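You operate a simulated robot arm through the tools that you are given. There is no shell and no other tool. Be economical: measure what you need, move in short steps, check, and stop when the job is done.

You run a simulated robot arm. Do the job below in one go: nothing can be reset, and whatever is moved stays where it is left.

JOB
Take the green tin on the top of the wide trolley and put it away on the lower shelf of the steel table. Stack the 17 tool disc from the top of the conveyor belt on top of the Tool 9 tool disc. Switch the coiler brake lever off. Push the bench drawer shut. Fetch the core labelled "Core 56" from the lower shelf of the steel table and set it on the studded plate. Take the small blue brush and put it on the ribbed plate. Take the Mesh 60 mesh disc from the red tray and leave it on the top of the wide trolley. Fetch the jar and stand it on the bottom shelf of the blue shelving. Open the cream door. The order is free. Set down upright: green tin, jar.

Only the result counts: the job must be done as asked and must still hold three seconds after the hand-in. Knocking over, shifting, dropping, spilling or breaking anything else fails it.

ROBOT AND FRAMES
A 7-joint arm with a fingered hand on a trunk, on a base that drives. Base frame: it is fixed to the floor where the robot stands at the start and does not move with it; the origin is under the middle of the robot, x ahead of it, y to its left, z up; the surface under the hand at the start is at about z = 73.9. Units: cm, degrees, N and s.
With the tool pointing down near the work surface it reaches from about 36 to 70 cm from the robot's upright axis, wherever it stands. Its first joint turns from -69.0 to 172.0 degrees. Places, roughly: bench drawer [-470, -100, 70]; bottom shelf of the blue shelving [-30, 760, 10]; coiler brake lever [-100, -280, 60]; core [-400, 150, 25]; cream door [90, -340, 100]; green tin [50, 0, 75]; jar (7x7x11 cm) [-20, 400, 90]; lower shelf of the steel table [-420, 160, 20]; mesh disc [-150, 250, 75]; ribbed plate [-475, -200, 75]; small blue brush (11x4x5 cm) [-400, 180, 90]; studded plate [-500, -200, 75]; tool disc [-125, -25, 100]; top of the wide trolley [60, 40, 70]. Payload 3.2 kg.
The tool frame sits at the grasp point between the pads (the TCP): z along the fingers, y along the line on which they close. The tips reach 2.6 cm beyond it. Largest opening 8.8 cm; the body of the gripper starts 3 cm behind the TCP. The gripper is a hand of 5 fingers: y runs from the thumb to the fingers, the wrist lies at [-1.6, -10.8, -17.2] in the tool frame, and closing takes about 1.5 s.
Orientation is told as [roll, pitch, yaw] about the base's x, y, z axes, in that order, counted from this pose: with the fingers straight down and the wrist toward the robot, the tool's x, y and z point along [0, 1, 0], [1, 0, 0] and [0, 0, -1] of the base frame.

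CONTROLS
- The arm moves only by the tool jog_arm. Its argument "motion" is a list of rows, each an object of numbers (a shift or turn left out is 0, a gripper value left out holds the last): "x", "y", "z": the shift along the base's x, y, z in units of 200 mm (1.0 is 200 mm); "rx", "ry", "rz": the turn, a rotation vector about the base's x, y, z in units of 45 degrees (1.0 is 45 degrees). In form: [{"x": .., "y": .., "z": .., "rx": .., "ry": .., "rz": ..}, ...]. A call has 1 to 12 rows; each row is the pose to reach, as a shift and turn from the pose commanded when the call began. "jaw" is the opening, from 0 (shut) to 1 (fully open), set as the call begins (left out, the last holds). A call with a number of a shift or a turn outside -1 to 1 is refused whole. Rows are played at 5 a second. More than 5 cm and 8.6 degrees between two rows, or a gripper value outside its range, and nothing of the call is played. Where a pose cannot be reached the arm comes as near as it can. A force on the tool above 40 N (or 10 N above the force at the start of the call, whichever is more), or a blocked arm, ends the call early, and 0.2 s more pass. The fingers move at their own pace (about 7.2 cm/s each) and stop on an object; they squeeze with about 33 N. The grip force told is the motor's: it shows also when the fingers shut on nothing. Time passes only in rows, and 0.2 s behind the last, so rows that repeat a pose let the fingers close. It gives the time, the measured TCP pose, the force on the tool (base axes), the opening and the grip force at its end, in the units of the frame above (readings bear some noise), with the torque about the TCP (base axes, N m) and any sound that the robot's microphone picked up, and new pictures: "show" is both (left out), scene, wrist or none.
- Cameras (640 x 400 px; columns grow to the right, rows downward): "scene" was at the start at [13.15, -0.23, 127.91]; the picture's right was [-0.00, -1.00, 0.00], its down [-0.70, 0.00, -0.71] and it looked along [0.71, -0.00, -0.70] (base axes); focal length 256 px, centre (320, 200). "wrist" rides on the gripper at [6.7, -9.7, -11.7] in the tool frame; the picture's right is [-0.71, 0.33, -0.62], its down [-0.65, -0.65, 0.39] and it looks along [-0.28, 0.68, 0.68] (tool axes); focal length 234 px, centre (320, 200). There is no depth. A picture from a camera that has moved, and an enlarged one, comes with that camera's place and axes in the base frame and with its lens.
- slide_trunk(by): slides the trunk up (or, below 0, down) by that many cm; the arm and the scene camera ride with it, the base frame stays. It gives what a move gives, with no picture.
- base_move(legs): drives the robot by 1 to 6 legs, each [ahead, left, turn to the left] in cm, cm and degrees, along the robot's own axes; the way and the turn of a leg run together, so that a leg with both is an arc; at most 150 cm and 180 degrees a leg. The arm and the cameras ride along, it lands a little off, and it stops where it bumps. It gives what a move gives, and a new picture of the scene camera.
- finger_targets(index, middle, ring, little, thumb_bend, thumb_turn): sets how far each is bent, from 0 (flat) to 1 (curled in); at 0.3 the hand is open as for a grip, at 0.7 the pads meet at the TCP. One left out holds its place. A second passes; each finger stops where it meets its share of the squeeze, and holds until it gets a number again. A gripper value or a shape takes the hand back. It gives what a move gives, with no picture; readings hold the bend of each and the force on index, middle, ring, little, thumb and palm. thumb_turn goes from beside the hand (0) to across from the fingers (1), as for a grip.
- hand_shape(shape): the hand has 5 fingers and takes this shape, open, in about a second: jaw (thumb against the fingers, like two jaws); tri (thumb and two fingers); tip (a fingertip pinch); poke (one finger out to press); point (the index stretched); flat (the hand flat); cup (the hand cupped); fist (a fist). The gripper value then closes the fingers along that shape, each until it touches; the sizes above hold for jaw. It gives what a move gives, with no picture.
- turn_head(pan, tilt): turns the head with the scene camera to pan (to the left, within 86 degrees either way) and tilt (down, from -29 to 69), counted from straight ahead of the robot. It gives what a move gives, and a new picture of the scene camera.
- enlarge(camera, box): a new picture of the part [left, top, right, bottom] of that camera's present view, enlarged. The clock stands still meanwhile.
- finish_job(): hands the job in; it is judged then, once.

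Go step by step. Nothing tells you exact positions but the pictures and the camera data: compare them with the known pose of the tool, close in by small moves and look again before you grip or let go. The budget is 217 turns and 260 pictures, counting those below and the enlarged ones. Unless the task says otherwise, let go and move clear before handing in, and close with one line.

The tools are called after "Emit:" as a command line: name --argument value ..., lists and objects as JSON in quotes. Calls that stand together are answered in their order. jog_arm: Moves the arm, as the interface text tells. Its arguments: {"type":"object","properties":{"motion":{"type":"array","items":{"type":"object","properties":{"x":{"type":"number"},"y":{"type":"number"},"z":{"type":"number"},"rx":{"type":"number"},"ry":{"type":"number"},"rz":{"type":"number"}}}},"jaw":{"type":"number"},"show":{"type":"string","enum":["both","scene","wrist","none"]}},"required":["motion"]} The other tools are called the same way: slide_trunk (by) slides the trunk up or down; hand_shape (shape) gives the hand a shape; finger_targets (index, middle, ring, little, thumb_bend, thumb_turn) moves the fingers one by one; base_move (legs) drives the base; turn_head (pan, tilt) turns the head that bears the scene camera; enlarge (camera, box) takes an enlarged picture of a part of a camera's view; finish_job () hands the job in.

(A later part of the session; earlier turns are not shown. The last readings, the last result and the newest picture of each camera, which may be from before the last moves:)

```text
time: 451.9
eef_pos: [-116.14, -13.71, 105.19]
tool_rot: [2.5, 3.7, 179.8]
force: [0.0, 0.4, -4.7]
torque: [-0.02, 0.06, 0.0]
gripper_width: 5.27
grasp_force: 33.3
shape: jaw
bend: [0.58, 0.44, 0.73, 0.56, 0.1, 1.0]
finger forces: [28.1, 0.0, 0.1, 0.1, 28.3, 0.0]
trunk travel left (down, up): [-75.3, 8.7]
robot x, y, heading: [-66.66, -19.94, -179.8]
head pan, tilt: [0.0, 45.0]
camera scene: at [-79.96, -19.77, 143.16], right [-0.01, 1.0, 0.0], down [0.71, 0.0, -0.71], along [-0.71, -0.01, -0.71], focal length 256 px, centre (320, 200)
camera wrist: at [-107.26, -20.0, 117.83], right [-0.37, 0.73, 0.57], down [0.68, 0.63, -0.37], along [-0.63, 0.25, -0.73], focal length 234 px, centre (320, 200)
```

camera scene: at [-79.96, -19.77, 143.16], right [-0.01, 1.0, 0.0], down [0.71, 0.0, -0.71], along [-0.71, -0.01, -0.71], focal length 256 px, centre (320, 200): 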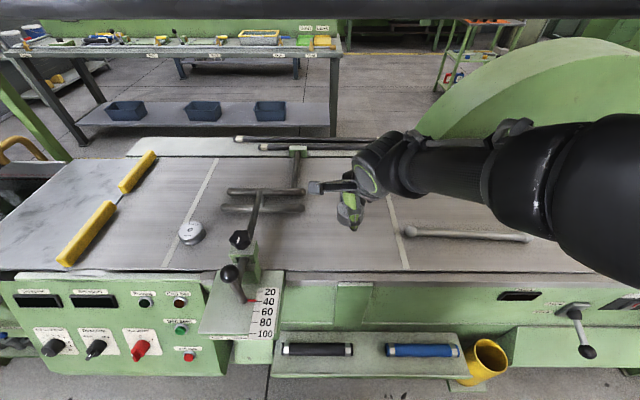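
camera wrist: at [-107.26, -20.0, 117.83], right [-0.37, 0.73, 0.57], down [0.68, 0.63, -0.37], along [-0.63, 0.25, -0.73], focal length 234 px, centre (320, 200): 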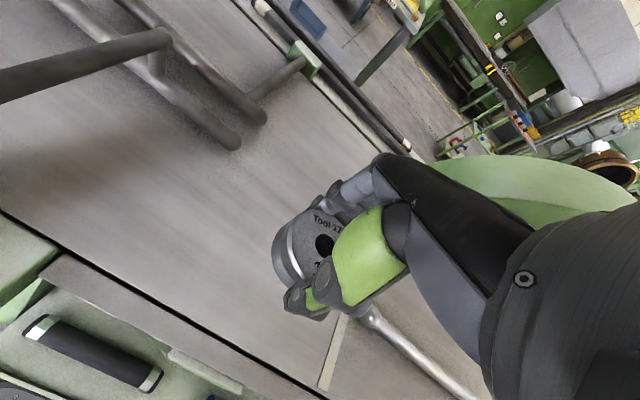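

The disc is held level. I strafe right so that Tool 9 becomes visible left of the hand.

Emit:
base_move --legs '[[0, -27, 0]]'

Emit:
enlarge --camera "scene" --box '[240, 140, 400, 240]'

```text
time: 453.9
eef_pos: [-116.37, 13.17, 105.19]
tool_rot: [2.2, 3.7, 179.8]
force: [0.4, -0.3, -3.6]
torque: [0.02, 0.0, 0.0]
gripper_width: 5.29
grasp_force: 32.7
shape: jaw
bend: [0.58, 0.44, 0.73, 0.56, 0.1, 1.0]
finger forces: [28.1, 0.1, 0.1, 0.0, 28.2, 0.0]
trunk travel left (down, up): [-75.3, 8.7]
robot x, y, heading: [-67.06, 7.5, -179.4]
head pan, tilt: [0.0, 45.0]
camera scene: at [-80.16, 7.02, 143.17], right [-0.01, 1.0, 0.0], down [0.71, 0.0, -0.71], along [-0.71, 0.0, -0.71], focal length 256 px, centre (320, 200)
```

scene: 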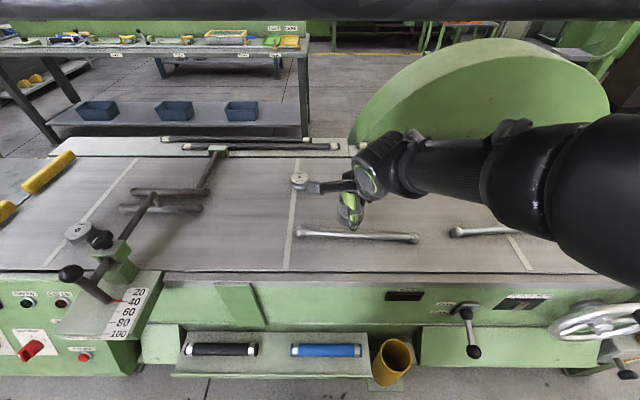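

```text
4.00 times, centred on (320, 190) of scene
camera zoom: at [-80.16, 7.02, 143.17], right [-0.01, 1.0, 0.0], down [0.71, 0.0, -0.71], along [-0.71, 0.0, -0.71], focal length 1022 px, centre (320, 240)
```

zoom: 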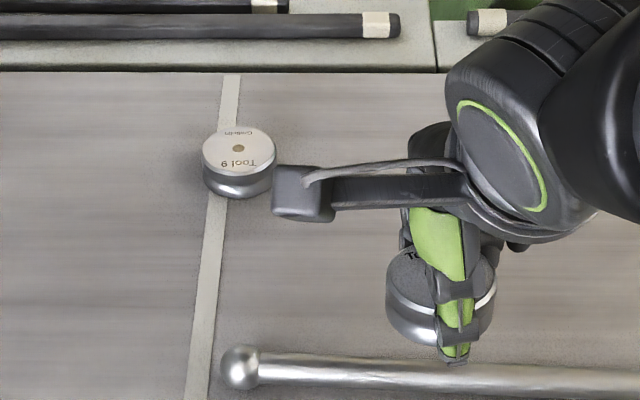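

Tool 9 is at ≈[-137.4, 1.1], top z≈95.3; the held disc is about 1.2 cm nearer than the TCP. I move the base a little and then extend the arm above it.

Emit:
base_move --legs '[[9, 14, 0]]'

Emit:
jog_arm --motion '[{"x": -0.2, "y": 0.03}, {"x": -0.4, "y": 0.06}, {"x": -0.64, "y": 0.1}]' --show "scene"

Emit:
enlarge --camera "scene" --box '[260, 130, 420, 230]'

```text
time: 455.3
eef_pos: [-125.38, -0.94, 105.24]
tool_rot: [2.3, 3.7, 179.8]
force: [0.2, -0.1, -3.5]
torque: [-0.02, 0.05, -0.03]
gripper_width: 5.29
grasp_force: 32.6
shape: jaw
bend: [0.57, 0.44, 0.73, 0.56, 0.1, 1.0]
finger forces: [28.2, 0.1, 0.0, 0.1, 28.3, 0.0]
trunk travel left (down, up): [-75.3, 8.7]
robot x, y, heading: [-75.94, -6.41, -179.6]
head pan, tilt: [0.0, 45.0]
camera scene: at [-89.14, -7.04, 143.17], right [-0.01, 1.0, 0.0], down [0.71, 0.0, -0.71], along [-0.71, 0.0, -0.71], focal length 256 px, centre (320, 200)
```

scene: 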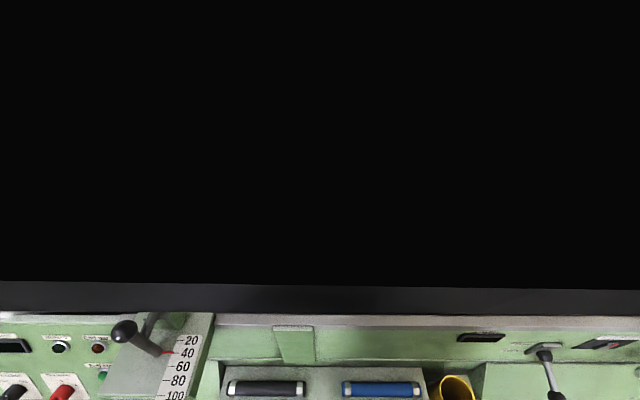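

```text
time: 456.1
eef_pos: [-138.12, 1.08, 105.25]
tool_rot: [2.3, 3.9, 180.0]
force: [0.1, -0.6, -3.6]
torque: [0.0, 0.05, 0.0]
gripper_width: 5.26
grasp_force: 32.7
shape: jaw
bend: [0.57, 0.44, 0.73, 0.56, 0.1, 1.0]
finger forces: [28.2, 0.0, 0.0, 0.0, 28.3, 0.0]
trunk travel left (down, up): [-75.3, 8.7]
robot x, y, heading: [-75.94, -7.0, -179.5]
head pan, tilt: [0.0, 45.0]
camera scene: at [-89.16, -7.09, 143.17], right [0.0, 1.0, 0.0], down [0.71, 0.0, -0.71], along [-0.71, 0.0, -0.71], focal length 256 px, centre (320, 200)
```

scene: 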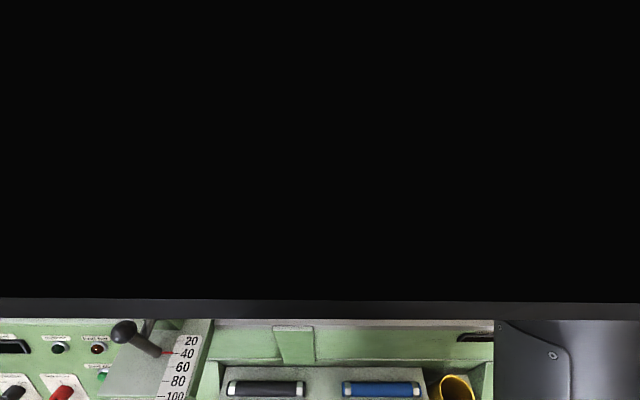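

```text
4.00 times, centred on (340, 180) of scene
camera zoom: at [-89.16, -7.09, 143.17], right [0.0, 1.0, 0.0], down [0.71, 0.0, -0.71], along [-0.71, 0.0, -0.71], focal length 1022 px, centre (240, 280)
```

zoom: 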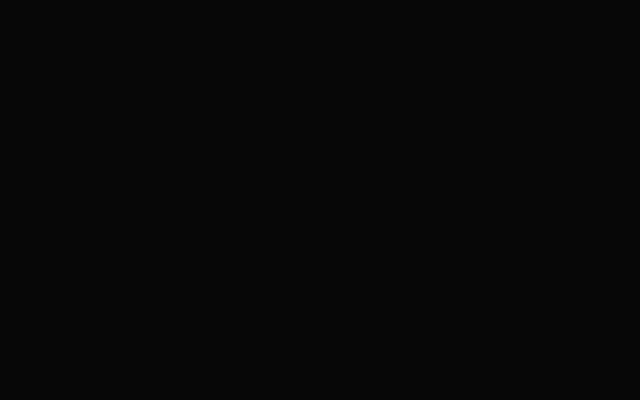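

The head camera is up inside the hood now. I lower the trunk 5 cm and check with the wrist camera.

Emit:
slide_trunk --by -5

Emit:
jog_arm --motion '[{}]' --show "both"

```text
time: 457.0
eef_pos: [-138.17, 1.1, 100.14]
tool_rot: [2.3, 3.7, 179.7]
force: [0.4, 0.0, -3.4]
torque: [-0.04, 0.07, 0.02]
gripper_width: 5.29
grasp_force: 32.5
shape: jaw
bend: [0.57, 0.44, 0.73, 0.56, 0.1, 1.0]
finger forces: [28.1, 0.0, 0.1, 0.0, 28.5, 0.0]
trunk travel left (down, up): [-70.3, 13.7]
robot x, y, heading: [-76.07, -6.86, -179.7]
head pan, tilt: [0.0, 45.0]
```

```text
time: 457.4
eef_pos: [-138.3, 1.04, 100.14]
tool_rot: [2.3, 3.8, 179.7]
force: [0.1, -0.7, -4.3]
torque: [-0.01, 0.04, -0.04]
gripper_width: 5.29
grasp_force: 32.3
shape: jaw
bend: [0.57, 0.44, 0.73, 0.56, 0.1, 1.0]
finger forces: [28.2, 0.0, 0.1, 0.1, 28.3, 0.0]
trunk travel left (down, up): [-70.3, 13.7]
robot x, y, heading: [-75.89, -6.79, -179.4]
head pan, tilt: [0.0, 45.0]
camera scene: at [-89.19, -7.1, 138.17], right [-0.01, 1.0, 0.0], down [0.71, 0.0, -0.71], along [-0.71, -0.01, -0.71], focal length 256 px, centre (320, 200)
camera wrist: at [-129.33, -5.26, 112.7], right [-0.37, 0.73, 0.57], down [0.68, 0.63, -0.37], along [-0.63, 0.25, -0.73], focal length 234 px, centre (320, 200)
```

scene: 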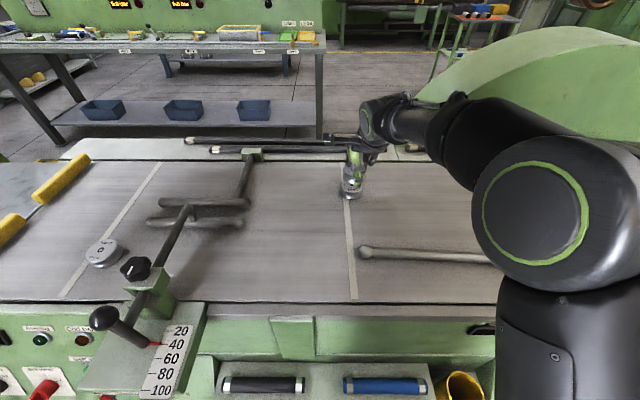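
wrist: 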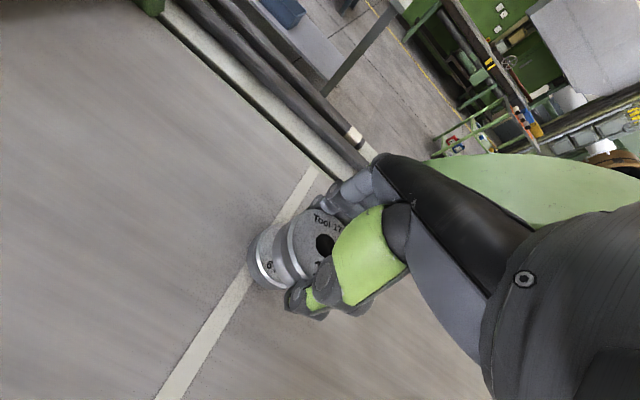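

Emit:
enlarge --camera "scene" --box '[320, 150, 400, 210]'

Emit:
enlarge --camera "wrist" --box '[230, 180, 350, 320]'

```text
6.67 times, centred on (360, 180) of scene
camera zoom: at [-89.19, -7.1, 138.17], right [-0.01, 1.0, 0.0], down [0.71, 0.0, -0.71], along [-0.71, -0.01, -0.71], focal length 1704 px, centre (53, 333)
```

zoom: 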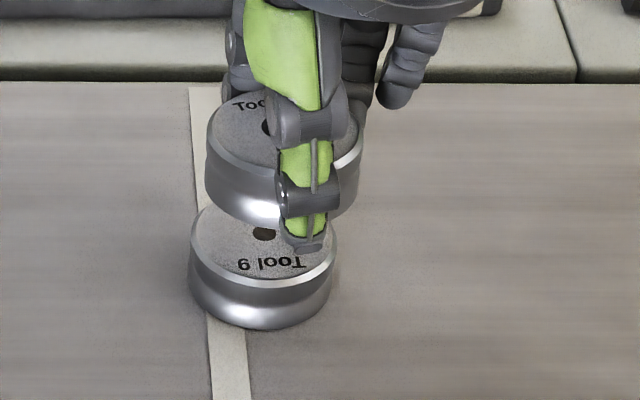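

```text
2.86 times, centred on (290, 250) of wrist
camera zoom: at [-129.33, -5.26, 112.7], right [-0.37, 0.73, 0.57], down [0.68, 0.63, -0.37], along [-0.63, 0.25, -0.73], focal length 669 px, centre (406, 57)
```

zoom: 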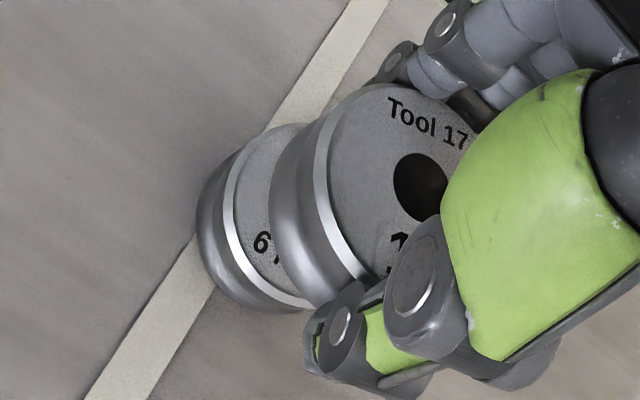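

The discs are aligned to within about half a centimetre. I lower with the trunk to contact.

Emit:
slide_trunk --by -1.5

Emit:
slide_trunk --by -0.5

Emit:
slide_trunk --by -0.5

```text
time: 458.1
eef_pos: [-138.12, 0.99, 98.6]
tool_rot: [2.4, 3.8, 179.9]
force: [0.1, -0.6, -4.3]
torque: [-0.01, 0.05, 0.0]
gripper_width: 5.29
grasp_force: 32.8
shape: jaw
bend: [0.57, 0.44, 0.73, 0.56, 0.1, 1.0]
finger forces: [28.1, 0.0, 0.0, 0.1, 28.3, 0.1]
trunk travel left (down, up): [-68.8, 15.2]
robot x, y, heading: [-75.85, -6.93, -179.5]
head pan, tilt: [0.0, 45.0]
```

```text
time: 458.6
eef_pos: [-138.32, 1.04, 98.18]
tool_rot: [2.2, 3.8, 179.9]
force: [-0.4, -0.9, -3.9]
torque: [0.02, 0.06, 0.0]
gripper_width: 5.3
grasp_force: 33.0
shape: jaw
bend: [0.57, 0.44, 0.73, 0.56, 0.1, 1.0]
finger forces: [28.2, 0.1, 0.0, 0.1, 28.2, 0.0]
trunk travel left (down, up): [-68.3, 15.7]
robot x, y, heading: [-75.8, -7.11, -179.8]
head pan, tilt: [0.0, 45.0]
```

```text
time: 459.1
eef_pos: [-138.42, 1.08, 97.65]
tool_rot: [2.3, 3.8, 179.8]
force: [0.8, -0.4, -2.6]
torque: [-0.01, 0.03, 0.01]
gripper_width: 5.27
grasp_force: 33.4
shape: jaw
bend: [0.57, 0.44, 0.73, 0.56, 0.1, 1.0]
finger forces: [28.2, 0.1, 0.1, 0.0, 28.2, 0.0]
trunk travel left (down, up): [-67.8, 16.2]
robot x, y, heading: [-76.32, -6.81, -179.7]
head pan, tilt: [0.0, 45.0]
```

Emit:
slide_trunk --by -0.4

Emit:
enlarge --camera "scene" --box '[320, 140, 400, 200]'

```text
time: 459.7
eef_pos: [-138.35, 0.92, 97.32]
tool_rot: [2.4, 3.5, 179.8]
force: [0.0, 1.1, 1.7]
torque: [0.04, 0.19, 0.0]
gripper_width: 5.33
grasp_force: 33.3
shape: jaw
bend: [0.57, 0.44, 0.73, 0.56, 0.1, 1.0]
finger forces: [28.2, 5.4, 0.0, 0.0, 28.2, 0.0]
trunk travel left (down, up): [-67.4, 16.6]
robot x, y, heading: [-75.8, -6.86, -179.6]
head pan, tilt: [0.0, 45.0]
```

```text
6.67 times, centred on (360, 170) of scene
camera zoom: at [-89.11, -7.11, 135.28], right [-0.01, 1.0, 0.0], down [0.71, 0.0, -0.71], along [-0.71, -0.01, -0.71], focal length 1704 px, centre (53, 400)
```

zoom: 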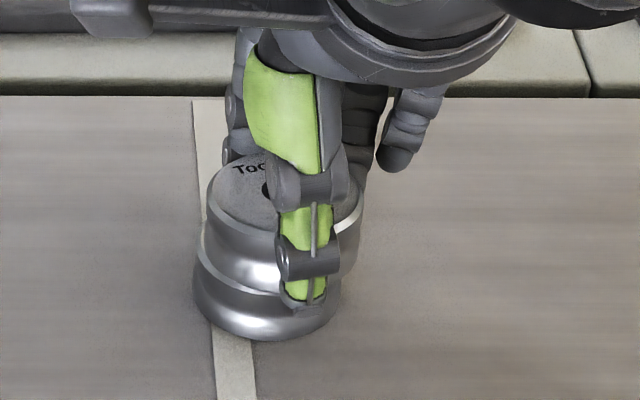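

Stacked and well centred. I release, raise the trunk and back out.

Emit:
jog_arm --motion '[{}, {}, {}, {}, {}, {}]' --jaw 1 --show "none"

Emit:
slide_trunk --by 8

Emit:
base_move --legs '[[-45, 0, 0]]'

```text
time: 461.1
eef_pos: [-138.19, 0.97, 97.32]
tool_rot: [2.3, 3.7, 179.8]
force: [-1.0, -0.5, 0.4]
torque: [-0.03, 0.01, -0.01]
gripper_width: 8.79
grasp_force: 0.1
shape: jaw
bend: [0.3, 0.3, 0.3, 0.3, 0.3, 0.97]
finger forces: [0.0, 0.1, 0.0, 0.0, 0.1, 0.0]
trunk travel left (down, up): [-67.4, 16.6]
robot x, y, heading: [-75.87, -6.85, -179.4]
head pan, tilt: [0.0, 45.0]
```

```text
time: 462.2
eef_pos: [-138.24, 0.96, 105.3]
tool_rot: [2.3, 3.7, 179.9]
force: [-0.2, -0.5, -0.5]
torque: [-0.02, -0.01, 0.01]
gripper_width: 8.77
grasp_force: 0.1
shape: jaw
bend: [0.3, 0.3, 0.3, 0.3, 0.3, 0.97]
finger forces: [0.0, 0.0, 0.0, 0.0, 0.0, 0.0]
trunk travel left (down, up): [-75.4, 8.6]
robot x, y, heading: [-75.81, -6.68, -179.8]
head pan, tilt: [0.0, 45.0]
```

```text
time: 465.0
eef_pos: [-93.02, 1.31, 105.27]
tool_rot: [2.3, 3.8, 179.9]
force: [-1.1, -0.6, 0.5]
torque: [0.01, 0.02, -0.01]
gripper_width: 8.77
grasp_force: 0.0
shape: jaw
bend: [0.3, 0.3, 0.3, 0.3, 0.3, 0.97]
finger forces: [0.0, 0.1, 0.1, 0.1, 0.1, 0.1]
trunk travel left (down, up): [-75.4, 8.6]
robot x, y, heading: [-30.86, -6.46, -179.6]
head pan, tilt: [0.0, 45.0]
camera scene: at [-43.94, -6.77, 143.27], right [-0.01, 1.0, 0.0], down [0.71, 0.01, -0.71], along [-0.71, -0.01, -0.71], focal length 256 px, centre (320, 200)
```

scene: 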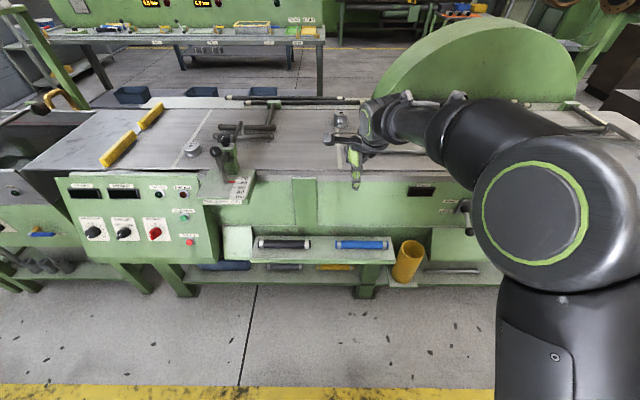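

Tool disc done. Next the tin: I retract and level the arm, then return to the start pose facing the trolley at heading 9°.

Emit:
jog_arm --motion '[{"x": 0.2, "ry": 0.04, "rx": 0.025}, {"x": 0.4, "ry": 0.084, "rx": 0.05}, {"x": 0.5, "ry": 0.084, "rx": 0.05}]' --show "none"

Emit:
base_move --legs '[[-31.5, -7.6, 0], [0, 0, -90], [0, 0, -81]]'

```text
time: 465.8
eef_pos: [-82.98, 1.23, 105.19]
tool_rot: [0.1, 0.0, 179.8]
force: [-0.1, -0.7, -0.2]
torque: [0.03, 0.01, 0.03]
gripper_width: 8.82
grasp_force: 0.1
shape: jaw
bend: [0.3, 0.3, 0.3, 0.3, 0.3, 0.97]
finger forces: [0.1, 0.1, 0.0, 0.1, 0.0, 0.0]
trunk travel left (down, up): [-75.4, 8.6]
robot x, y, heading: [-31.16, -6.54, -179.7]
head pan, tilt: [0.0, 45.0]
```

```text
time: 469.5
eef_pos: [-45.22, 30.74, 105.27]
tool_rot: [0.0, 0.0, 155.9]
force: [-0.1, 0.1, -0.7]
torque: [0.02, -0.02, 0.02]
gripper_width: 8.78
grasp_force: 0.0
shape: jaw
bend: [0.3, 0.3, 0.3, 0.3, 0.3, 0.97]
finger forces: [0.1, 0.0, 0.0, 0.0, 0.0, 0.1]
trunk travel left (down, up): [-75.4, 8.6]
robot x, y, heading: [-0.51, 2.02, 156.6]
head pan, tilt: [0.0, 45.0]
stopped in leg 2: the robot was blocked; the commanded pose is now the measured one
camera scene: at [-12.63, 7.43, 143.26], right [0.4, 0.92, 0.0], down [0.65, -0.28, -0.71], along [-0.65, 0.28, -0.71], focal length 256 px, centre (320, 200)
```

scene: 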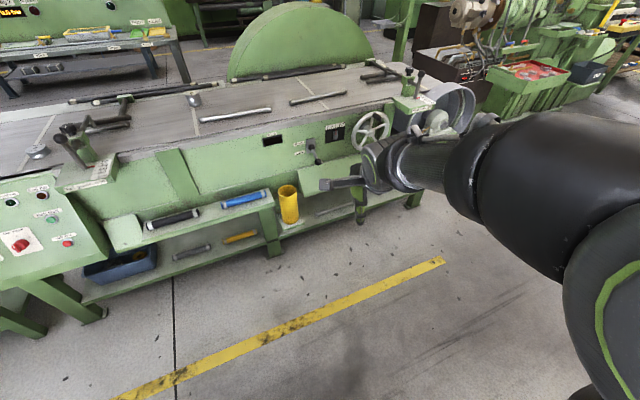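

The base bumped while turning too near the trolley. I move away first and turn there.

Emit:
base_move --legs '[[20, 0, 0], [0, 0, -75], [0, 0, -72.6]]'

```text
time: 477.5
eef_pos: [34.03, 9.71, 105.35]
tool_rot: [0.1, -0.2, 7.8]
force: [-0.4, -0.4, 0.4]
torque: [-0.04, -0.01, -0.01]
gripper_width: 8.77
grasp_force: 0.2
shape: jaw
bend: [0.3, 0.3, 0.3, 0.3, 0.3, 0.97]
finger forces: [0.0, 0.0, 0.0, 0.1, 0.0, 0.1]
trunk travel left (down, up): [-75.4, 8.6]
robot x, y, heading: [-18.78, 10.16, 8.2]
head pan, tilt: [0.0, 45.0]
camera scene: at [-5.82, 11.92, 143.27], right [0.15, -0.99, 0.0], down [-0.7, -0.1, -0.71], along [0.7, 0.1, -0.71], focal length 256 px, centre (320, 200)
```

scene: 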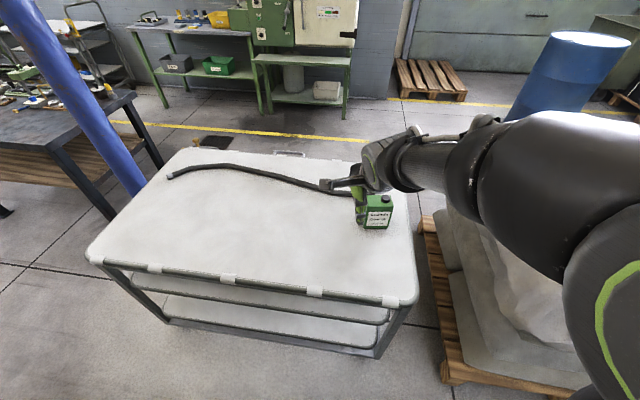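

The tin is where I measured it. I move over it and lower the trunk partway.

Emit:
base_move --legs '[[15.5, -11, 0]]'

Emit:
slide_trunk --by -12

Emit:
jog_arm --motion '[{"x": 0.1}, {"x": 0.17}]' --show "wrist"

```text
time: 479.0
eef_pos: [50.88, 1.29, 105.31]
tool_rot: [0.1, -0.1, 7.9]
force: [0.2, -0.9, 0.1]
torque: [0.01, 0.0, 0.02]
gripper_width: 8.78
grasp_force: 0.1
shape: jaw
bend: [0.3, 0.3, 0.3, 0.3, 0.3, 0.97]
finger forces: [0.0, 0.0, 0.1, 0.1, 0.0, 0.1]
trunk travel left (down, up): [-75.4, 8.6]
robot x, y, heading: [-1.82, 1.59, 8.4]
head pan, tilt: [0.0, 45.0]
camera scene: at [11.04, 3.44, 143.27], right [0.15, -0.99, 0.0], down [-0.7, -0.1, -0.71], along [0.7, 0.1, -0.71], focal length 256 px, centre (320, 200)
```

scene: 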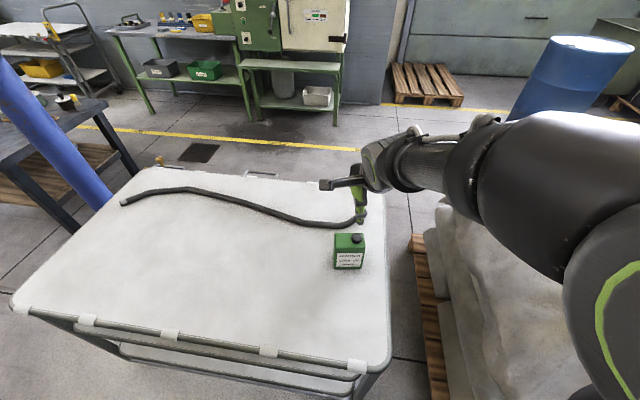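

```text
time: 480.5
eef_pos: [50.9, 1.26, 93.26]
tool_rot: [0.0, -0.1, 7.9]
force: [-0.9, -0.3, -0.2]
torque: [0.01, 0.03, 0.0]
gripper_width: 8.79
grasp_force: 0.1
shape: jaw
bend: [0.3, 0.3, 0.3, 0.3, 0.3, 0.97]
finger forces: [0.1, 0.0, 0.0, 0.0, 0.0, 0.0]
trunk travel left (down, up): [-63.4, 20.6]
robot x, y, heading: [-2.15, 1.59, 8.5]
head pan, tilt: [0.0, 45.0]
```

```text
time: 481.1
eef_pos: [54.32, 1.41, 93.27]
tool_rot: [0.0, -0.1, 7.9]
force: [0.3, 0.4, -0.1]
torque: [0.05, 0.01, 0.0]
gripper_width: 8.77
grasp_force: 0.0
shape: jaw
bend: [0.3, 0.3, 0.3, 0.3, 0.3, 0.97]
finger forces: [0.1, 0.0, 0.0, 0.0, 0.0, 0.0]
trunk travel left (down, up): [-63.4, 20.6]
robot x, y, heading: [-1.67, 1.8, 8.2]
head pan, tilt: [0.0, 45.0]
camera wrist: at [43.79, 6.57, 104.96], right [0.43, -0.66, 0.62], down [-0.56, -0.73, -0.39], along [0.71, -0.18, -0.68], focal length 234 px, centre (320, 200)
```

wrist: 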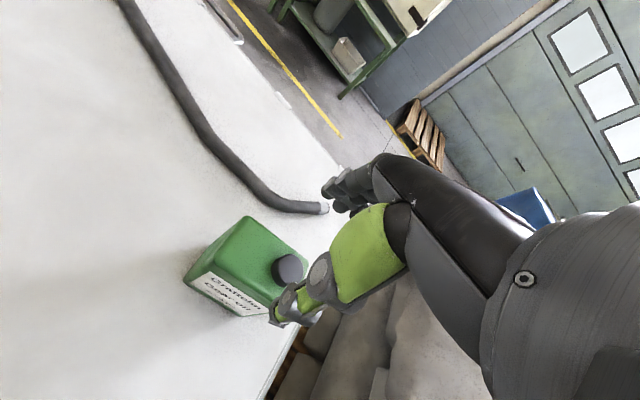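

Small correction, then down to z≈84.5 and close.

Emit:
jog_arm --motion '[{"x": -0.04, "y": 0.05}, {"x": -0.04, "y": 0.05, "z": -0.2}, {"x": -0.04, "y": 0.05, "z": -0.43}]' --show "none"

Emit:
jog_arm --motion '[{}, {}, {}, {}, {}, {}, {}, {}]' --jaw 0 --show "wrist"

```text
time: 481.9
eef_pos: [53.52, 2.41, 84.58]
tool_rot: [0.0, -0.2, 7.9]
force: [-0.9, -0.3, 0.3]
torque: [-0.04, -0.03, -0.03]
gripper_width: 8.77
grasp_force: 0.0
shape: jaw
bend: [0.3, 0.3, 0.3, 0.3, 0.3, 0.97]
finger forces: [0.0, 0.0, 0.0, 0.1, 0.0, 0.1]
trunk travel left (down, up): [-63.4, 20.6]
robot x, y, heading: [-1.89, 1.81, 8.5]
head pan, tilt: [0.0, 45.0]
```

```text
time: 483.7
eef_pos: [53.49, 2.36, 84.58]
tool_rot: [0.2, -0.1, 8.0]
force: [-0.6, -0.5, 2.9]
torque: [-0.13, 0.23, 0.06]
gripper_width: 5.1
grasp_force: 32.8
shape: jaw
bend: [0.4, 0.38, 0.72, 0.39, 0.34, 1.0]
finger forces: [20.2, 8.6, 3.9, 2.4, 34.8, 0.0]
trunk travel left (down, up): [-63.4, 20.6]
robot x, y, heading: [-1.97, 1.73, 8.6]
head pan, tilt: [0.0, 45.0]
camera wrist: at [42.9, 7.6, 96.34], right [0.42, -0.66, 0.62], down [-0.56, -0.73, -0.39], along [0.71, -0.18, -0.68], focal length 234 px, centre (320, 200)
```

wrist: 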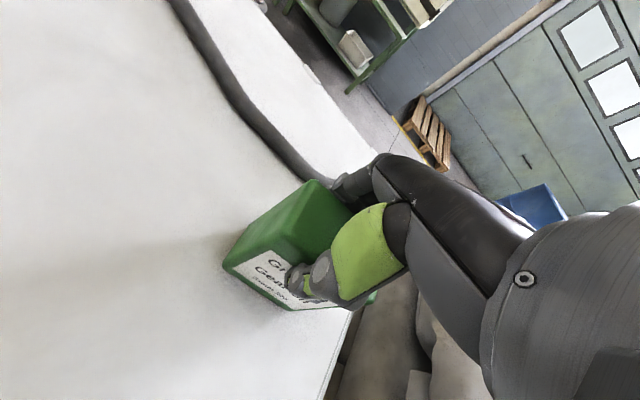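

Tin gripped. I lift it and drive through the passage to the steel table.

Emit:
jog_arm --motion '[{"z": 0.1}, {"z": 0.3}, {"z": 0.5}, {"z": 0.7}, {"z": 0.9}, {"z": 1.0}]' --show "none"

Emit:
base_move --legs '[[-18, 0, 0], [0, 0, 81.5], [150, 0, 0], [19, 0, 0], [0, 0, 90], [130, 0, 0]]'

```text
time: 485.1
eef_pos: [53.69, 2.45, 104.71]
tool_rot: [0.1, 0.0, 7.8]
force: [-1.0, -0.7, -4.3]
torque: [0.04, 0.03, -0.02]
gripper_width: 4.97
grasp_force: 32.7
shape: jaw
bend: [0.41, 0.39, 0.72, 0.42, 0.34, 0.98]
finger forces: [18.8, 8.3, 3.7, 2.4, 33.0, 0.0]
trunk travel left (down, up): [-63.4, 20.6]
robot x, y, heading: [-1.85, 1.87, 8.3]
head pan, tilt: [0.0, 45.0]
```

```text
time: 508.4
eef_pos: [-203.88, 177.92, 104.48]
tool_rot: [0.1, -0.1, 179.2]
force: [-0.1, -0.1, -4.6]
torque: [0.01, -0.05, -0.01]
gripper_width: 4.92
grasp_force: 33.5
shape: jaw
bend: [0.41, 0.39, 0.72, 0.42, 0.35, 0.98]
finger forces: [18.0, 8.0, 3.7, 2.4, 31.9, 0.0]
trunk travel left (down, up): [-63.4, 20.6]
robot x, y, heading: [-148.75, 170.35, 180.1]
head pan, tilt: [0.0, 45.0]
camera scene: at [-162.02, 170.15, 131.26], right [0.0, 1.0, 0.0], down [0.71, 0.0, -0.71], along [-0.71, 0.0, -0.71], focal length 256 px, centre (320, 200)
```

scene: 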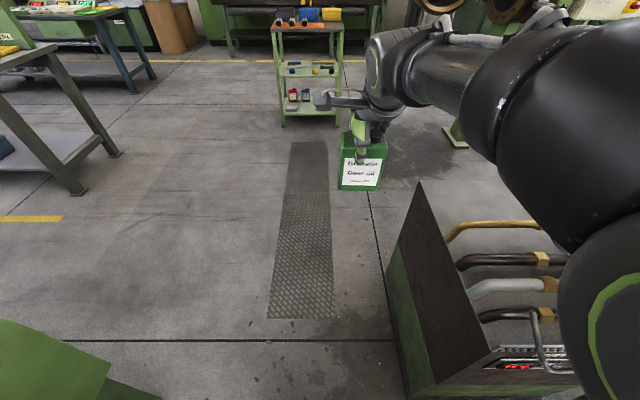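

Through the passage. I drive to the steel table, staying out in front of it, and lower.

Emit:
base_move --legs '[[140, 12, 0], [24, 9, 0]]'

Emit:
slide_trunk --by -40

Emit:
slide_trunk --by -23

Emit:
jog_arm --motion '[{"z": -0.2}, {"z": -0.4}, {"z": -0.6}, {"z": -0.7}]' --show "scene"

```text
time: 516.8
eef_pos: [-366.86, 157.57, 104.59]
tool_rot: [0.1, 0.0, 179.1]
force: [-0.5, 0.3, -5.0]
torque: [-0.04, -0.03, 0.01]
gripper_width: 4.91
grasp_force: 33.2
shape: jaw
bend: [0.41, 0.39, 0.72, 0.43, 0.35, 0.98]
finger forces: [18.0, 8.1, 3.7, 2.4, 32.1, 0.0]
trunk travel left (down, up): [-63.4, 20.6]
robot x, y, heading: [-311.68, 149.8, 179.5]
head pan, tilt: [0.0, 45.0]
camera scene: at [-325.01, 149.68, 131.26], right [0.01, 1.0, 0.0], down [0.71, 0.0, -0.71], along [-0.71, 0.0, -0.71], focal length 256 px, centre (320, 200)
```

scene: 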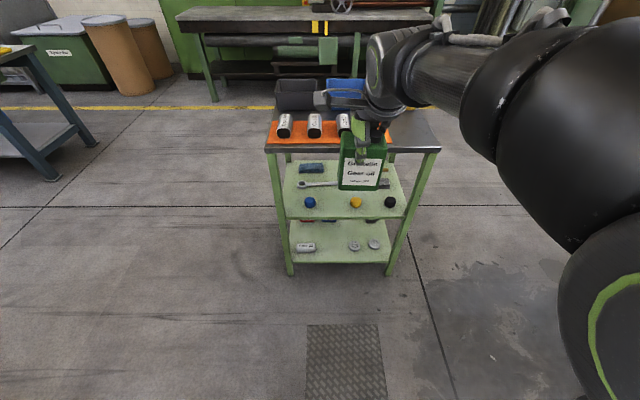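

```text
time: 520.6
eef_pos: [-366.8, 157.8, 64.6]
tool_rot: [0.0, 0.0, 179.0]
force: [0.2, 0.0, -4.9]
torque: [-0.04, -0.01, 0.0]
gripper_width: 4.92
grasp_force: 32.3
shape: jaw
bend: [0.41, 0.39, 0.72, 0.43, 0.35, 0.98]
finger forces: [17.8, 8.1, 3.8, 2.4, 32.2, 0.0]
trunk travel left (down, up): [-23.4, 60.6]
robot x, y, heading: [-311.46, 149.57, 179.5]
head pan, tilt: [0.0, 45.0]
```

```text
time: 523.0
eef_pos: [-366.84, 157.7, 41.62]
tool_rot: [0.1, 0.0, 179.0]
force: [0.2, -0.3, -5.3]
torque: [-0.06, -0.03, -0.03]
gripper_width: 4.92
grasp_force: 32.9
shape: jaw
bend: [0.41, 0.39, 0.72, 0.43, 0.35, 0.98]
finger forces: [17.9, 8.1, 3.8, 2.4, 32.0, 0.0]
trunk travel left (down, up): [-0.4, 83.6]
robot x, y, heading: [-311.57, 149.38, 179.8]
head pan, tilt: [0.0, 45.0]
```

```text
time: 524.0
eef_pos: [-366.83, 157.7, 27.56]
tool_rot: [0.1, -0.1, 179.0]
force: [-0.4, 0.1, -4.8]
torque: [-0.07, -0.04, 0.01]
gripper_width: 4.93
grasp_force: 32.7
shape: jaw
bend: [0.41, 0.39, 0.72, 0.43, 0.35, 0.98]
finger forces: [17.8, 8.1, 3.7, 2.4, 32.1, 0.0]
trunk travel left (down, up): [-0.4, 83.6]
robot x, y, heading: [-311.8, 149.52, 179.6]
head pan, tilt: [0.0, 45.0]
camera scene: at [-324.91, 149.69, 68.27], right [0.01, 1.0, 0.0], down [0.71, 0.0, -0.71], along [-0.71, 0.0, -0.71], focal length 256 px, centre (320, 200)
```

scene: 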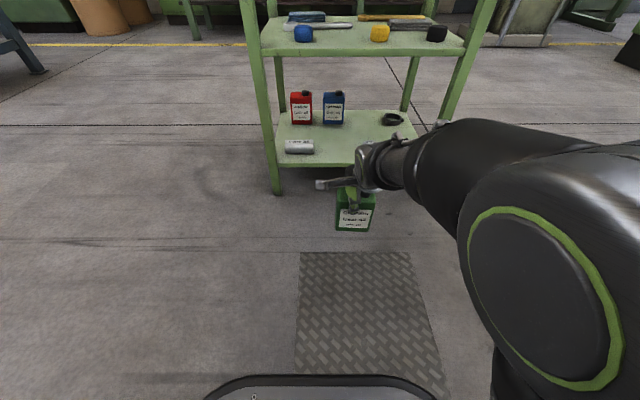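

I drive forward 36.5 cm to put the tin just inside the shelf's front.

Emit:
base_move --legs '[[37, 0, 0]]'

Emit:
jog_arm --motion '[{}]' --show "wrist"

```text
time: 526.4
eef_pos: [-403.81, 158.18, 27.65]
tool_rot: [0.1, 0.0, 178.8]
force: [0.8, -1.0, -4.0]
torque: [-0.02, -0.01, 0.02]
gripper_width: 4.93
grasp_force: 33.1
shape: jaw
bend: [0.41, 0.39, 0.72, 0.43, 0.35, 0.98]
finger forces: [17.8, 8.1, 3.9, 2.4, 31.9, 0.0]
trunk travel left (down, up): [-0.4, 83.6]
robot x, y, heading: [-348.95, 150.21, 179.3]
head pan, tilt: [0.0, 45.0]
camera scene: at [-361.98, 150.04, 68.26], right [0.01, 1.0, 0.0], down [0.71, -0.01, -0.71], along [-0.71, 0.01, -0.71], focal length 256 px, centre (320, 200)
```

scene: 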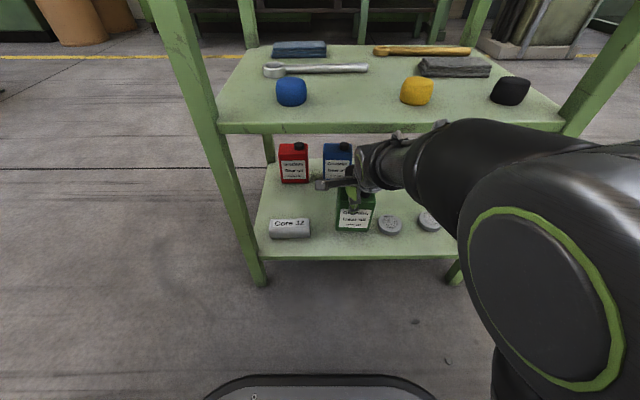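

```text
time: 526.8
eef_pos: [-403.86, 158.16, 27.73]
tool_rot: [0.1, 0.1, 178.8]
force: [-0.3, 0.2, -5.3]
torque: [-0.04, -0.05, 0.02]
gripper_width: 4.88
grasp_force: 32.6
shape: jaw
bend: [0.41, 0.39, 0.72, 0.43, 0.35, 0.98]
finger forces: [17.8, 8.1, 3.9, 2.4, 32.0, 0.0]
trunk travel left (down, up): [-0.4, 83.6]
robot x, y, heading: [-348.94, 149.87, 179.3]
head pan, tilt: [0.0, 45.0]
camera wrist: at [-394.15, 151.31, 39.27], right [-0.32, 0.71, 0.62], down [0.67, 0.64, -0.39], along [-0.67, 0.29, -0.68], focal length 234 px, centre (320, 200)
```

wrist: 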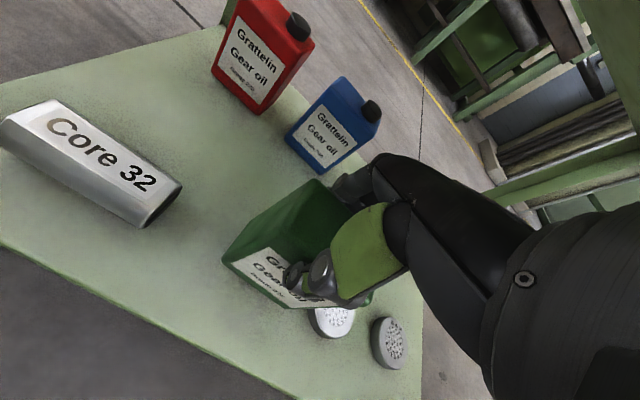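

Good position; I shift 1.5 cm left and lower to contact.

Emit:
jog_arm --motion '[{"y": -0.075}, {"y": -0.075, "z": -0.07}, {"y": -0.075, "z": -0.12}, {"y": -0.075, "z": -0.14}]' --show "none"

```text
time: 527.8
eef_pos: [-404.03, 156.61, 25.58]
tool_rot: [0.2, -1.1, 178.8]
force: [0.4, -4.3, 29.1]
torque: [0.11, -0.85, -0.01]
gripper_width: 5.11
grasp_force: 33.1
shape: jaw
bend: [0.4, 0.39, 0.72, 0.42, 0.34, 0.98]
finger forces: [24.6, 8.8, 3.2, 3.5, 38.7, 0.0]
trunk travel left (down, up): [-0.4, 83.6]
robot x, y, heading: [-348.83, 149.91, 179.3]
head pan, tilt: [0.0, 45.0]
```

Contact made. I ease off, open, then tilt the fingers up over the tin and back out.

Emit:
jog_arm --motion '[{"z": 0.015}, {"z": 0.025}]' --show "none"

Emit:
jog_arm --motion '[{}, {}, {}, {}, {}, {}]' --jaw 1 --show "none"

Emit:
jog_arm --motion '[{"z": 0.05}, {"z": 0.1, "ry": 0.15, "x": 0.015}, {"z": 0.15, "ry": 0.3, "x": 0.025}, {"z": 0.2, "ry": 0.45, "x": 0.035}, {"z": 0.22, "ry": 0.55, "x": 0.035}]' --show "wrist"

```text
time: 528.4
eef_pos: [-403.9, 156.61, 25.7]
tool_rot: [0.0, -0.5, 178.9]
force: [-4.2, -4.3, 21.8]
torque: [0.08, -0.18, 0.05]
gripper_width: 5.09
grasp_force: 33.2
shape: jaw
bend: [0.4, 0.39, 0.72, 0.42, 0.35, 0.98]
finger forces: [22.6, 9.8, 4.2, 2.9, 33.5, 0.0]
trunk travel left (down, up): [-0.4, 83.6]
robot x, y, heading: [-348.64, 150.32, 179.4]
head pan, tilt: [0.0, 45.0]
```

```text
time: 529.8
eef_pos: [-403.78, 156.66, 25.39]
tool_rot: [0.2, 0.0, 178.8]
force: [-0.3, -0.2, -0.3]
torque: [-0.01, 0.0, -0.02]
gripper_width: 8.8
grasp_force: 0.1
shape: jaw
bend: [0.3, 0.3, 0.3, 0.3, 0.3, 0.97]
finger forces: [0.0, 0.0, 0.0, 0.0, 0.0, 0.1]
trunk travel left (down, up): [-0.4, 83.6]
robot x, y, heading: [-348.77, 150.22, 179.7]
head pan, tilt: [0.0, 45.0]
```

```text
time: 531.0
eef_pos: [-402.99, 156.73, 29.72]
tool_rot: [0.5, -24.9, 178.7]
force: [-0.6, -0.5, 0.1]
torque: [0.01, -0.04, -0.02]
gripper_width: 8.79
grasp_force: 0.0
shape: jaw
bend: [0.3, 0.3, 0.3, 0.3, 0.3, 0.97]
finger forces: [0.0, 0.1, 0.1, 0.0, 0.1, 0.0]
trunk travel left (down, up): [-0.4, 83.6]
robot x, y, heading: [-348.86, 149.67, 179.4]
head pan, tilt: [0.0, 45.0]
camera wrist: at [-389.39, 149.82, 36.32], right [-0.03, 0.71, 0.7], down [0.44, 0.64, -0.63], along [-0.9, 0.29, -0.33], focal length 234 px, centre (320, 200)
```

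wrist: 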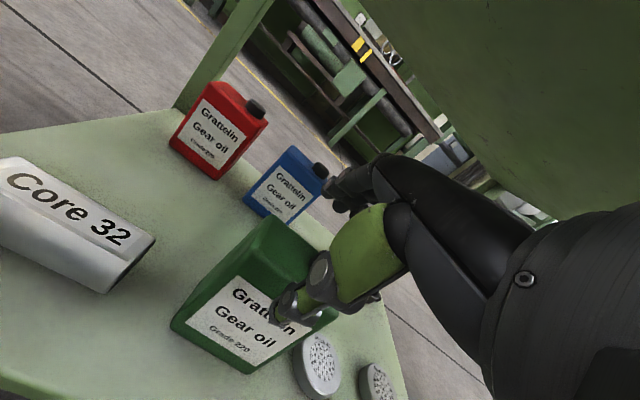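

The tin stands upright. I tilt slightly more for clearance and back out.

Emit:
jog_arm --motion '[{"z": 0.04, "ry": 0.15}, {"z": 0.06, "ry": 0.25}]' --show "none"

Emit:
base_move --legs '[[-6, 0, 0], [-34, 0, 0]]'

```text
time: 531.6
eef_pos: [-403.0, 156.74, 30.92]
tool_rot: [0.9, -36.1, 178.6]
force: [0.1, -0.4, -0.7]
torque: [0.02, -0.03, -0.01]
gripper_width: 8.78
grasp_force: 0.0
shape: jaw
bend: [0.3, 0.3, 0.3, 0.3, 0.3, 0.97]
finger forces: [0.0, 0.0, 0.0, 0.0, 0.1, 0.1]
trunk travel left (down, up): [-0.4, 83.6]
robot x, y, heading: [-348.27, 150.57, 179.4]
head pan, tilt: [0.0, 45.0]
```

```text
time: 534.4
eef_pos: [-363.03, 156.39, 31.01]
tool_rot: [0.9, -36.0, 178.4]
force: [-1.0, 0.0, 0.3]
torque: [0.02, 0.01, 0.0]
gripper_width: 8.79
grasp_force: 0.0
shape: jaw
bend: [0.3, 0.3, 0.3, 0.3, 0.3, 0.97]
finger forces: [0.0, 0.0, 0.0, 0.1, 0.0, 0.1]
trunk travel left (down, up): [-0.4, 83.6]
robot x, y, heading: [-308.53, 149.44, 179.4]
head pan, tilt: [0.0, 45.0]
camera scene: at [-321.91, 149.62, 68.27], right [0.01, 1.0, 0.0], down [0.71, -0.01, -0.71], along [-0.71, 0.01, -0.71], focal length 256 px, centre (320, 200)
```

scene: 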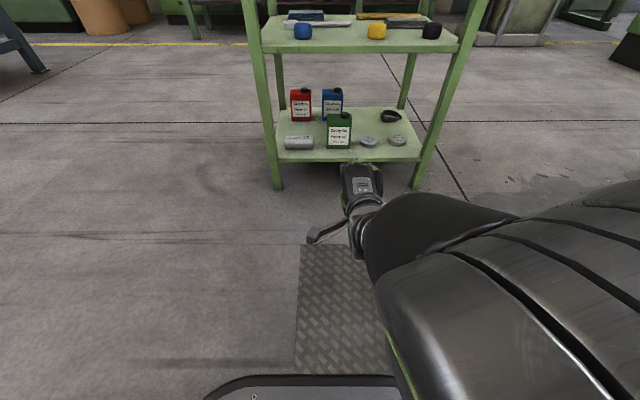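

The tin is standing on the lower shelf. Next the mesh disc: I raise the trunk, level the hand and drive back east through the passage.

Emit:
jog_arm --motion '[{"ry": -0.18}, {"ry": -0.36}, {"ry": -0.54}, {"ry": -0.72}, {"ry": -0.8}]' --show "none"

Emit:
slide_trunk --by 40

Emit:
slide_trunk --by 33

Emit:
base_move --legs '[[0, 0, -90], [0, 0, -90], [5, 20, 0], [150, 0, 0], [140, 0, 0], [0, 0, 90]]'

```text
time: 535.6
eef_pos: [-362.91, 156.26, 30.94]
tool_rot: [0.1, 0.1, 178.9]
force: [-0.4, 0.8, 0.5]
torque: [0.01, -0.01, 0.03]
gripper_width: 8.78
grasp_force: 0.0
shape: jaw
bend: [0.3, 0.3, 0.3, 0.3, 0.3, 0.97]
finger forces: [0.1, 0.0, 0.0, 0.0, 0.0, 0.0]
out of reach, approached as far as the arm can: row 3
trunk travel left (down, up): [-0.4, 83.6]
robot x, y, heading: [-308.74, 149.77, 179.4]
head pan, tilt: [0.0, 45.0]
```

```text
time: 539.4
eef_pos: [-363.05, 156.31, 71.01]
tool_rot: [0.0, -0.1, 178.8]
force: [-0.4, 0.2, 0.4]
torque: [0.0, 0.01, 0.01]
gripper_width: 8.79
grasp_force: 0.0
shape: jaw
bend: [0.3, 0.3, 0.3, 0.3, 0.3, 0.97]
finger forces: [0.0, 0.0, 0.0, 0.0, 0.1, 0.0]
trunk travel left (down, up): [-40.4, 43.6]
robot x, y, heading: [-308.75, 149.93, 179.3]
head pan, tilt: [0.0, 45.0]
```

```text
time: 542.7
eef_pos: [-363.06, 156.44, 103.97]
tool_rot: [0.1, -0.1, 178.9]
force: [0.9, -1.1, 0.2]
torque: [0.01, 0.0, -0.02]
gripper_width: 8.79
grasp_force: 0.0
shape: jaw
bend: [0.3, 0.3, 0.3, 0.3, 0.3, 0.97]
finger forces: [0.0, 0.0, 0.1, 0.0, 0.0, 0.0]
trunk travel left (down, up): [-73.4, 10.6]
robot x, y, heading: [-308.62, 149.43, 179.4]
head pan, tilt: [0.0, 45.0]
```

```text
time: 569.3
eef_pos: [-7.99, 225.26, 103.98]
tool_rot: [0.0, -0.1, 89.5]
force: [0.4, -0.3, 0.7]
torque: [-0.01, 0.01, 0.03]
gripper_width: 8.77
grasp_force: 0.0
shape: jaw
bend: [0.3, 0.3, 0.3, 0.3, 0.3, 0.97]
finger forces: [0.1, 0.1, 0.1, 0.1, 0.0, 0.0]
trunk travel left (down, up): [-73.4, 10.6]
robot x, y, heading: [-14.07, 171.22, 89.9]
head pan, tilt: [0.0, 45.0]
camera scene: at [-14.09, 183.84, 141.27], right [1.0, 0.0, 0.0], down [0.0, -0.71, -0.71], along [0.0, 0.71, -0.71], focal length 256 px, centre (320, 200)
```

scene: 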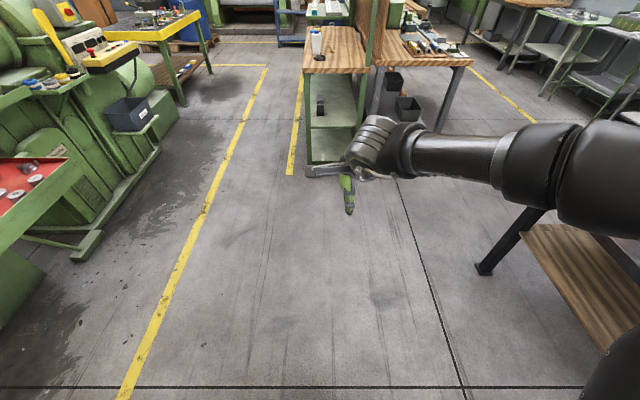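

The red tray is on the machine at left. I drive in front of it and face it.

Emit:
base_move --legs '[[64, 0, 0], [0, 0, 90], [25, 0, 0]]'

Emit:
enlarge --camera "scene" --box '[220, 130, 460, 280]'

```text
time: 578.2
eef_pos: [-93.59, 240.42, 104.02]
tool_rot: [0.1, -0.1, -179.9]
force: [-0.3, 0.4, 0.2]
torque: [-0.01, 0.02, -0.01]
gripper_width: 8.8
grasp_force: 0.0
shape: jaw
bend: [0.3, 0.3, 0.3, 0.3, 0.3, 0.97]
finger forces: [0.0, 0.0, 0.0, 0.0, 0.0, 0.1]
trunk travel left (down, up): [-73.4, 10.6]
robot x, y, heading: [-39.28, 234.8, -179.3]
head pan, tilt: [0.0, 45.0]
camera scene: at [-52.31, 234.44, 141.27], right [-0.01, 1.0, 0.0], down [0.71, 0.01, -0.71], along [-0.71, -0.01, -0.71], focal length 256 px, centre (320, 200)
```

scene: 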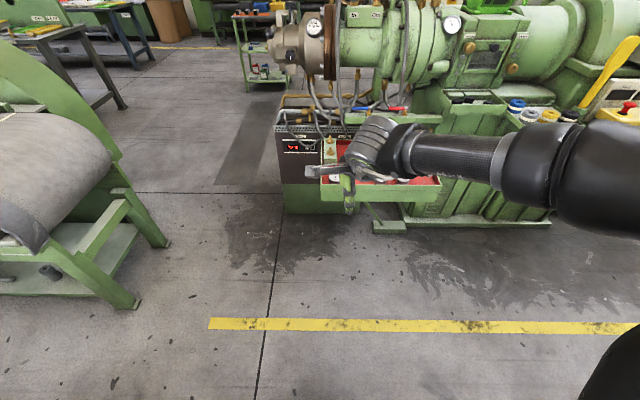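

```text
2.67 times, centred on (340, 205) of scene
camera zoom: at [-52.31, 234.44, 141.27], right [-0.01, 1.0, 0.0], down [0.71, 0.01, -0.71], along [-0.71, -0.01, -0.71], focal length 682 px, centre (267, 187)
```

zoom: 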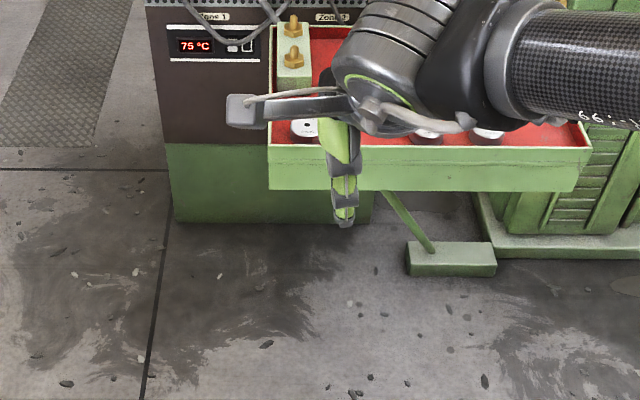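

The arm hides the tray; I use the wrist camera.

Emit:
jog_arm --motion '[{}]' --show "wrist"

```text
time: 578.6
eef_pos: [-93.46, 240.14, 104.11]
tool_rot: [0.0, -0.1, -179.9]
force: [0.5, 0.0, 0.0]
torque: [0.01, -0.02, -0.02]
gripper_width: 8.8
grasp_force: 0.0
shape: jaw
bend: [0.3, 0.3, 0.3, 0.3, 0.3, 0.97]
finger forces: [0.0, 0.1, 0.0, 0.0, 0.1, 0.0]
trunk travel left (down, up): [-73.4, 10.6]
robot x, y, heading: [-39.19, 234.48, -179.3]
head pan, tilt: [0.0, 45.0]
camera wrist: at [-83.71, 233.54, 115.68], right [-0.33, 0.71, 0.62], down [0.65, 0.65, -0.39], along [-0.68, 0.28, -0.68], focal length 234 px, centre (320, 200)
```

wrist: 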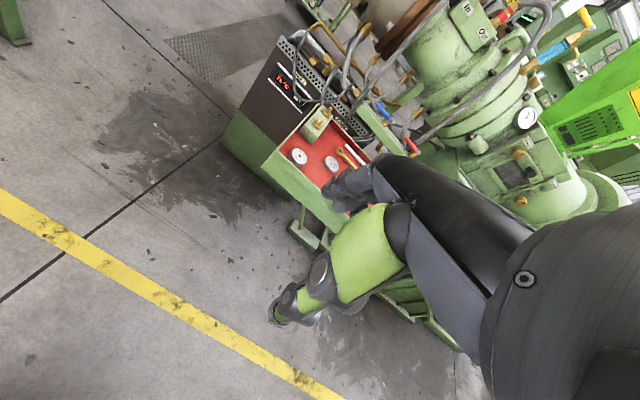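

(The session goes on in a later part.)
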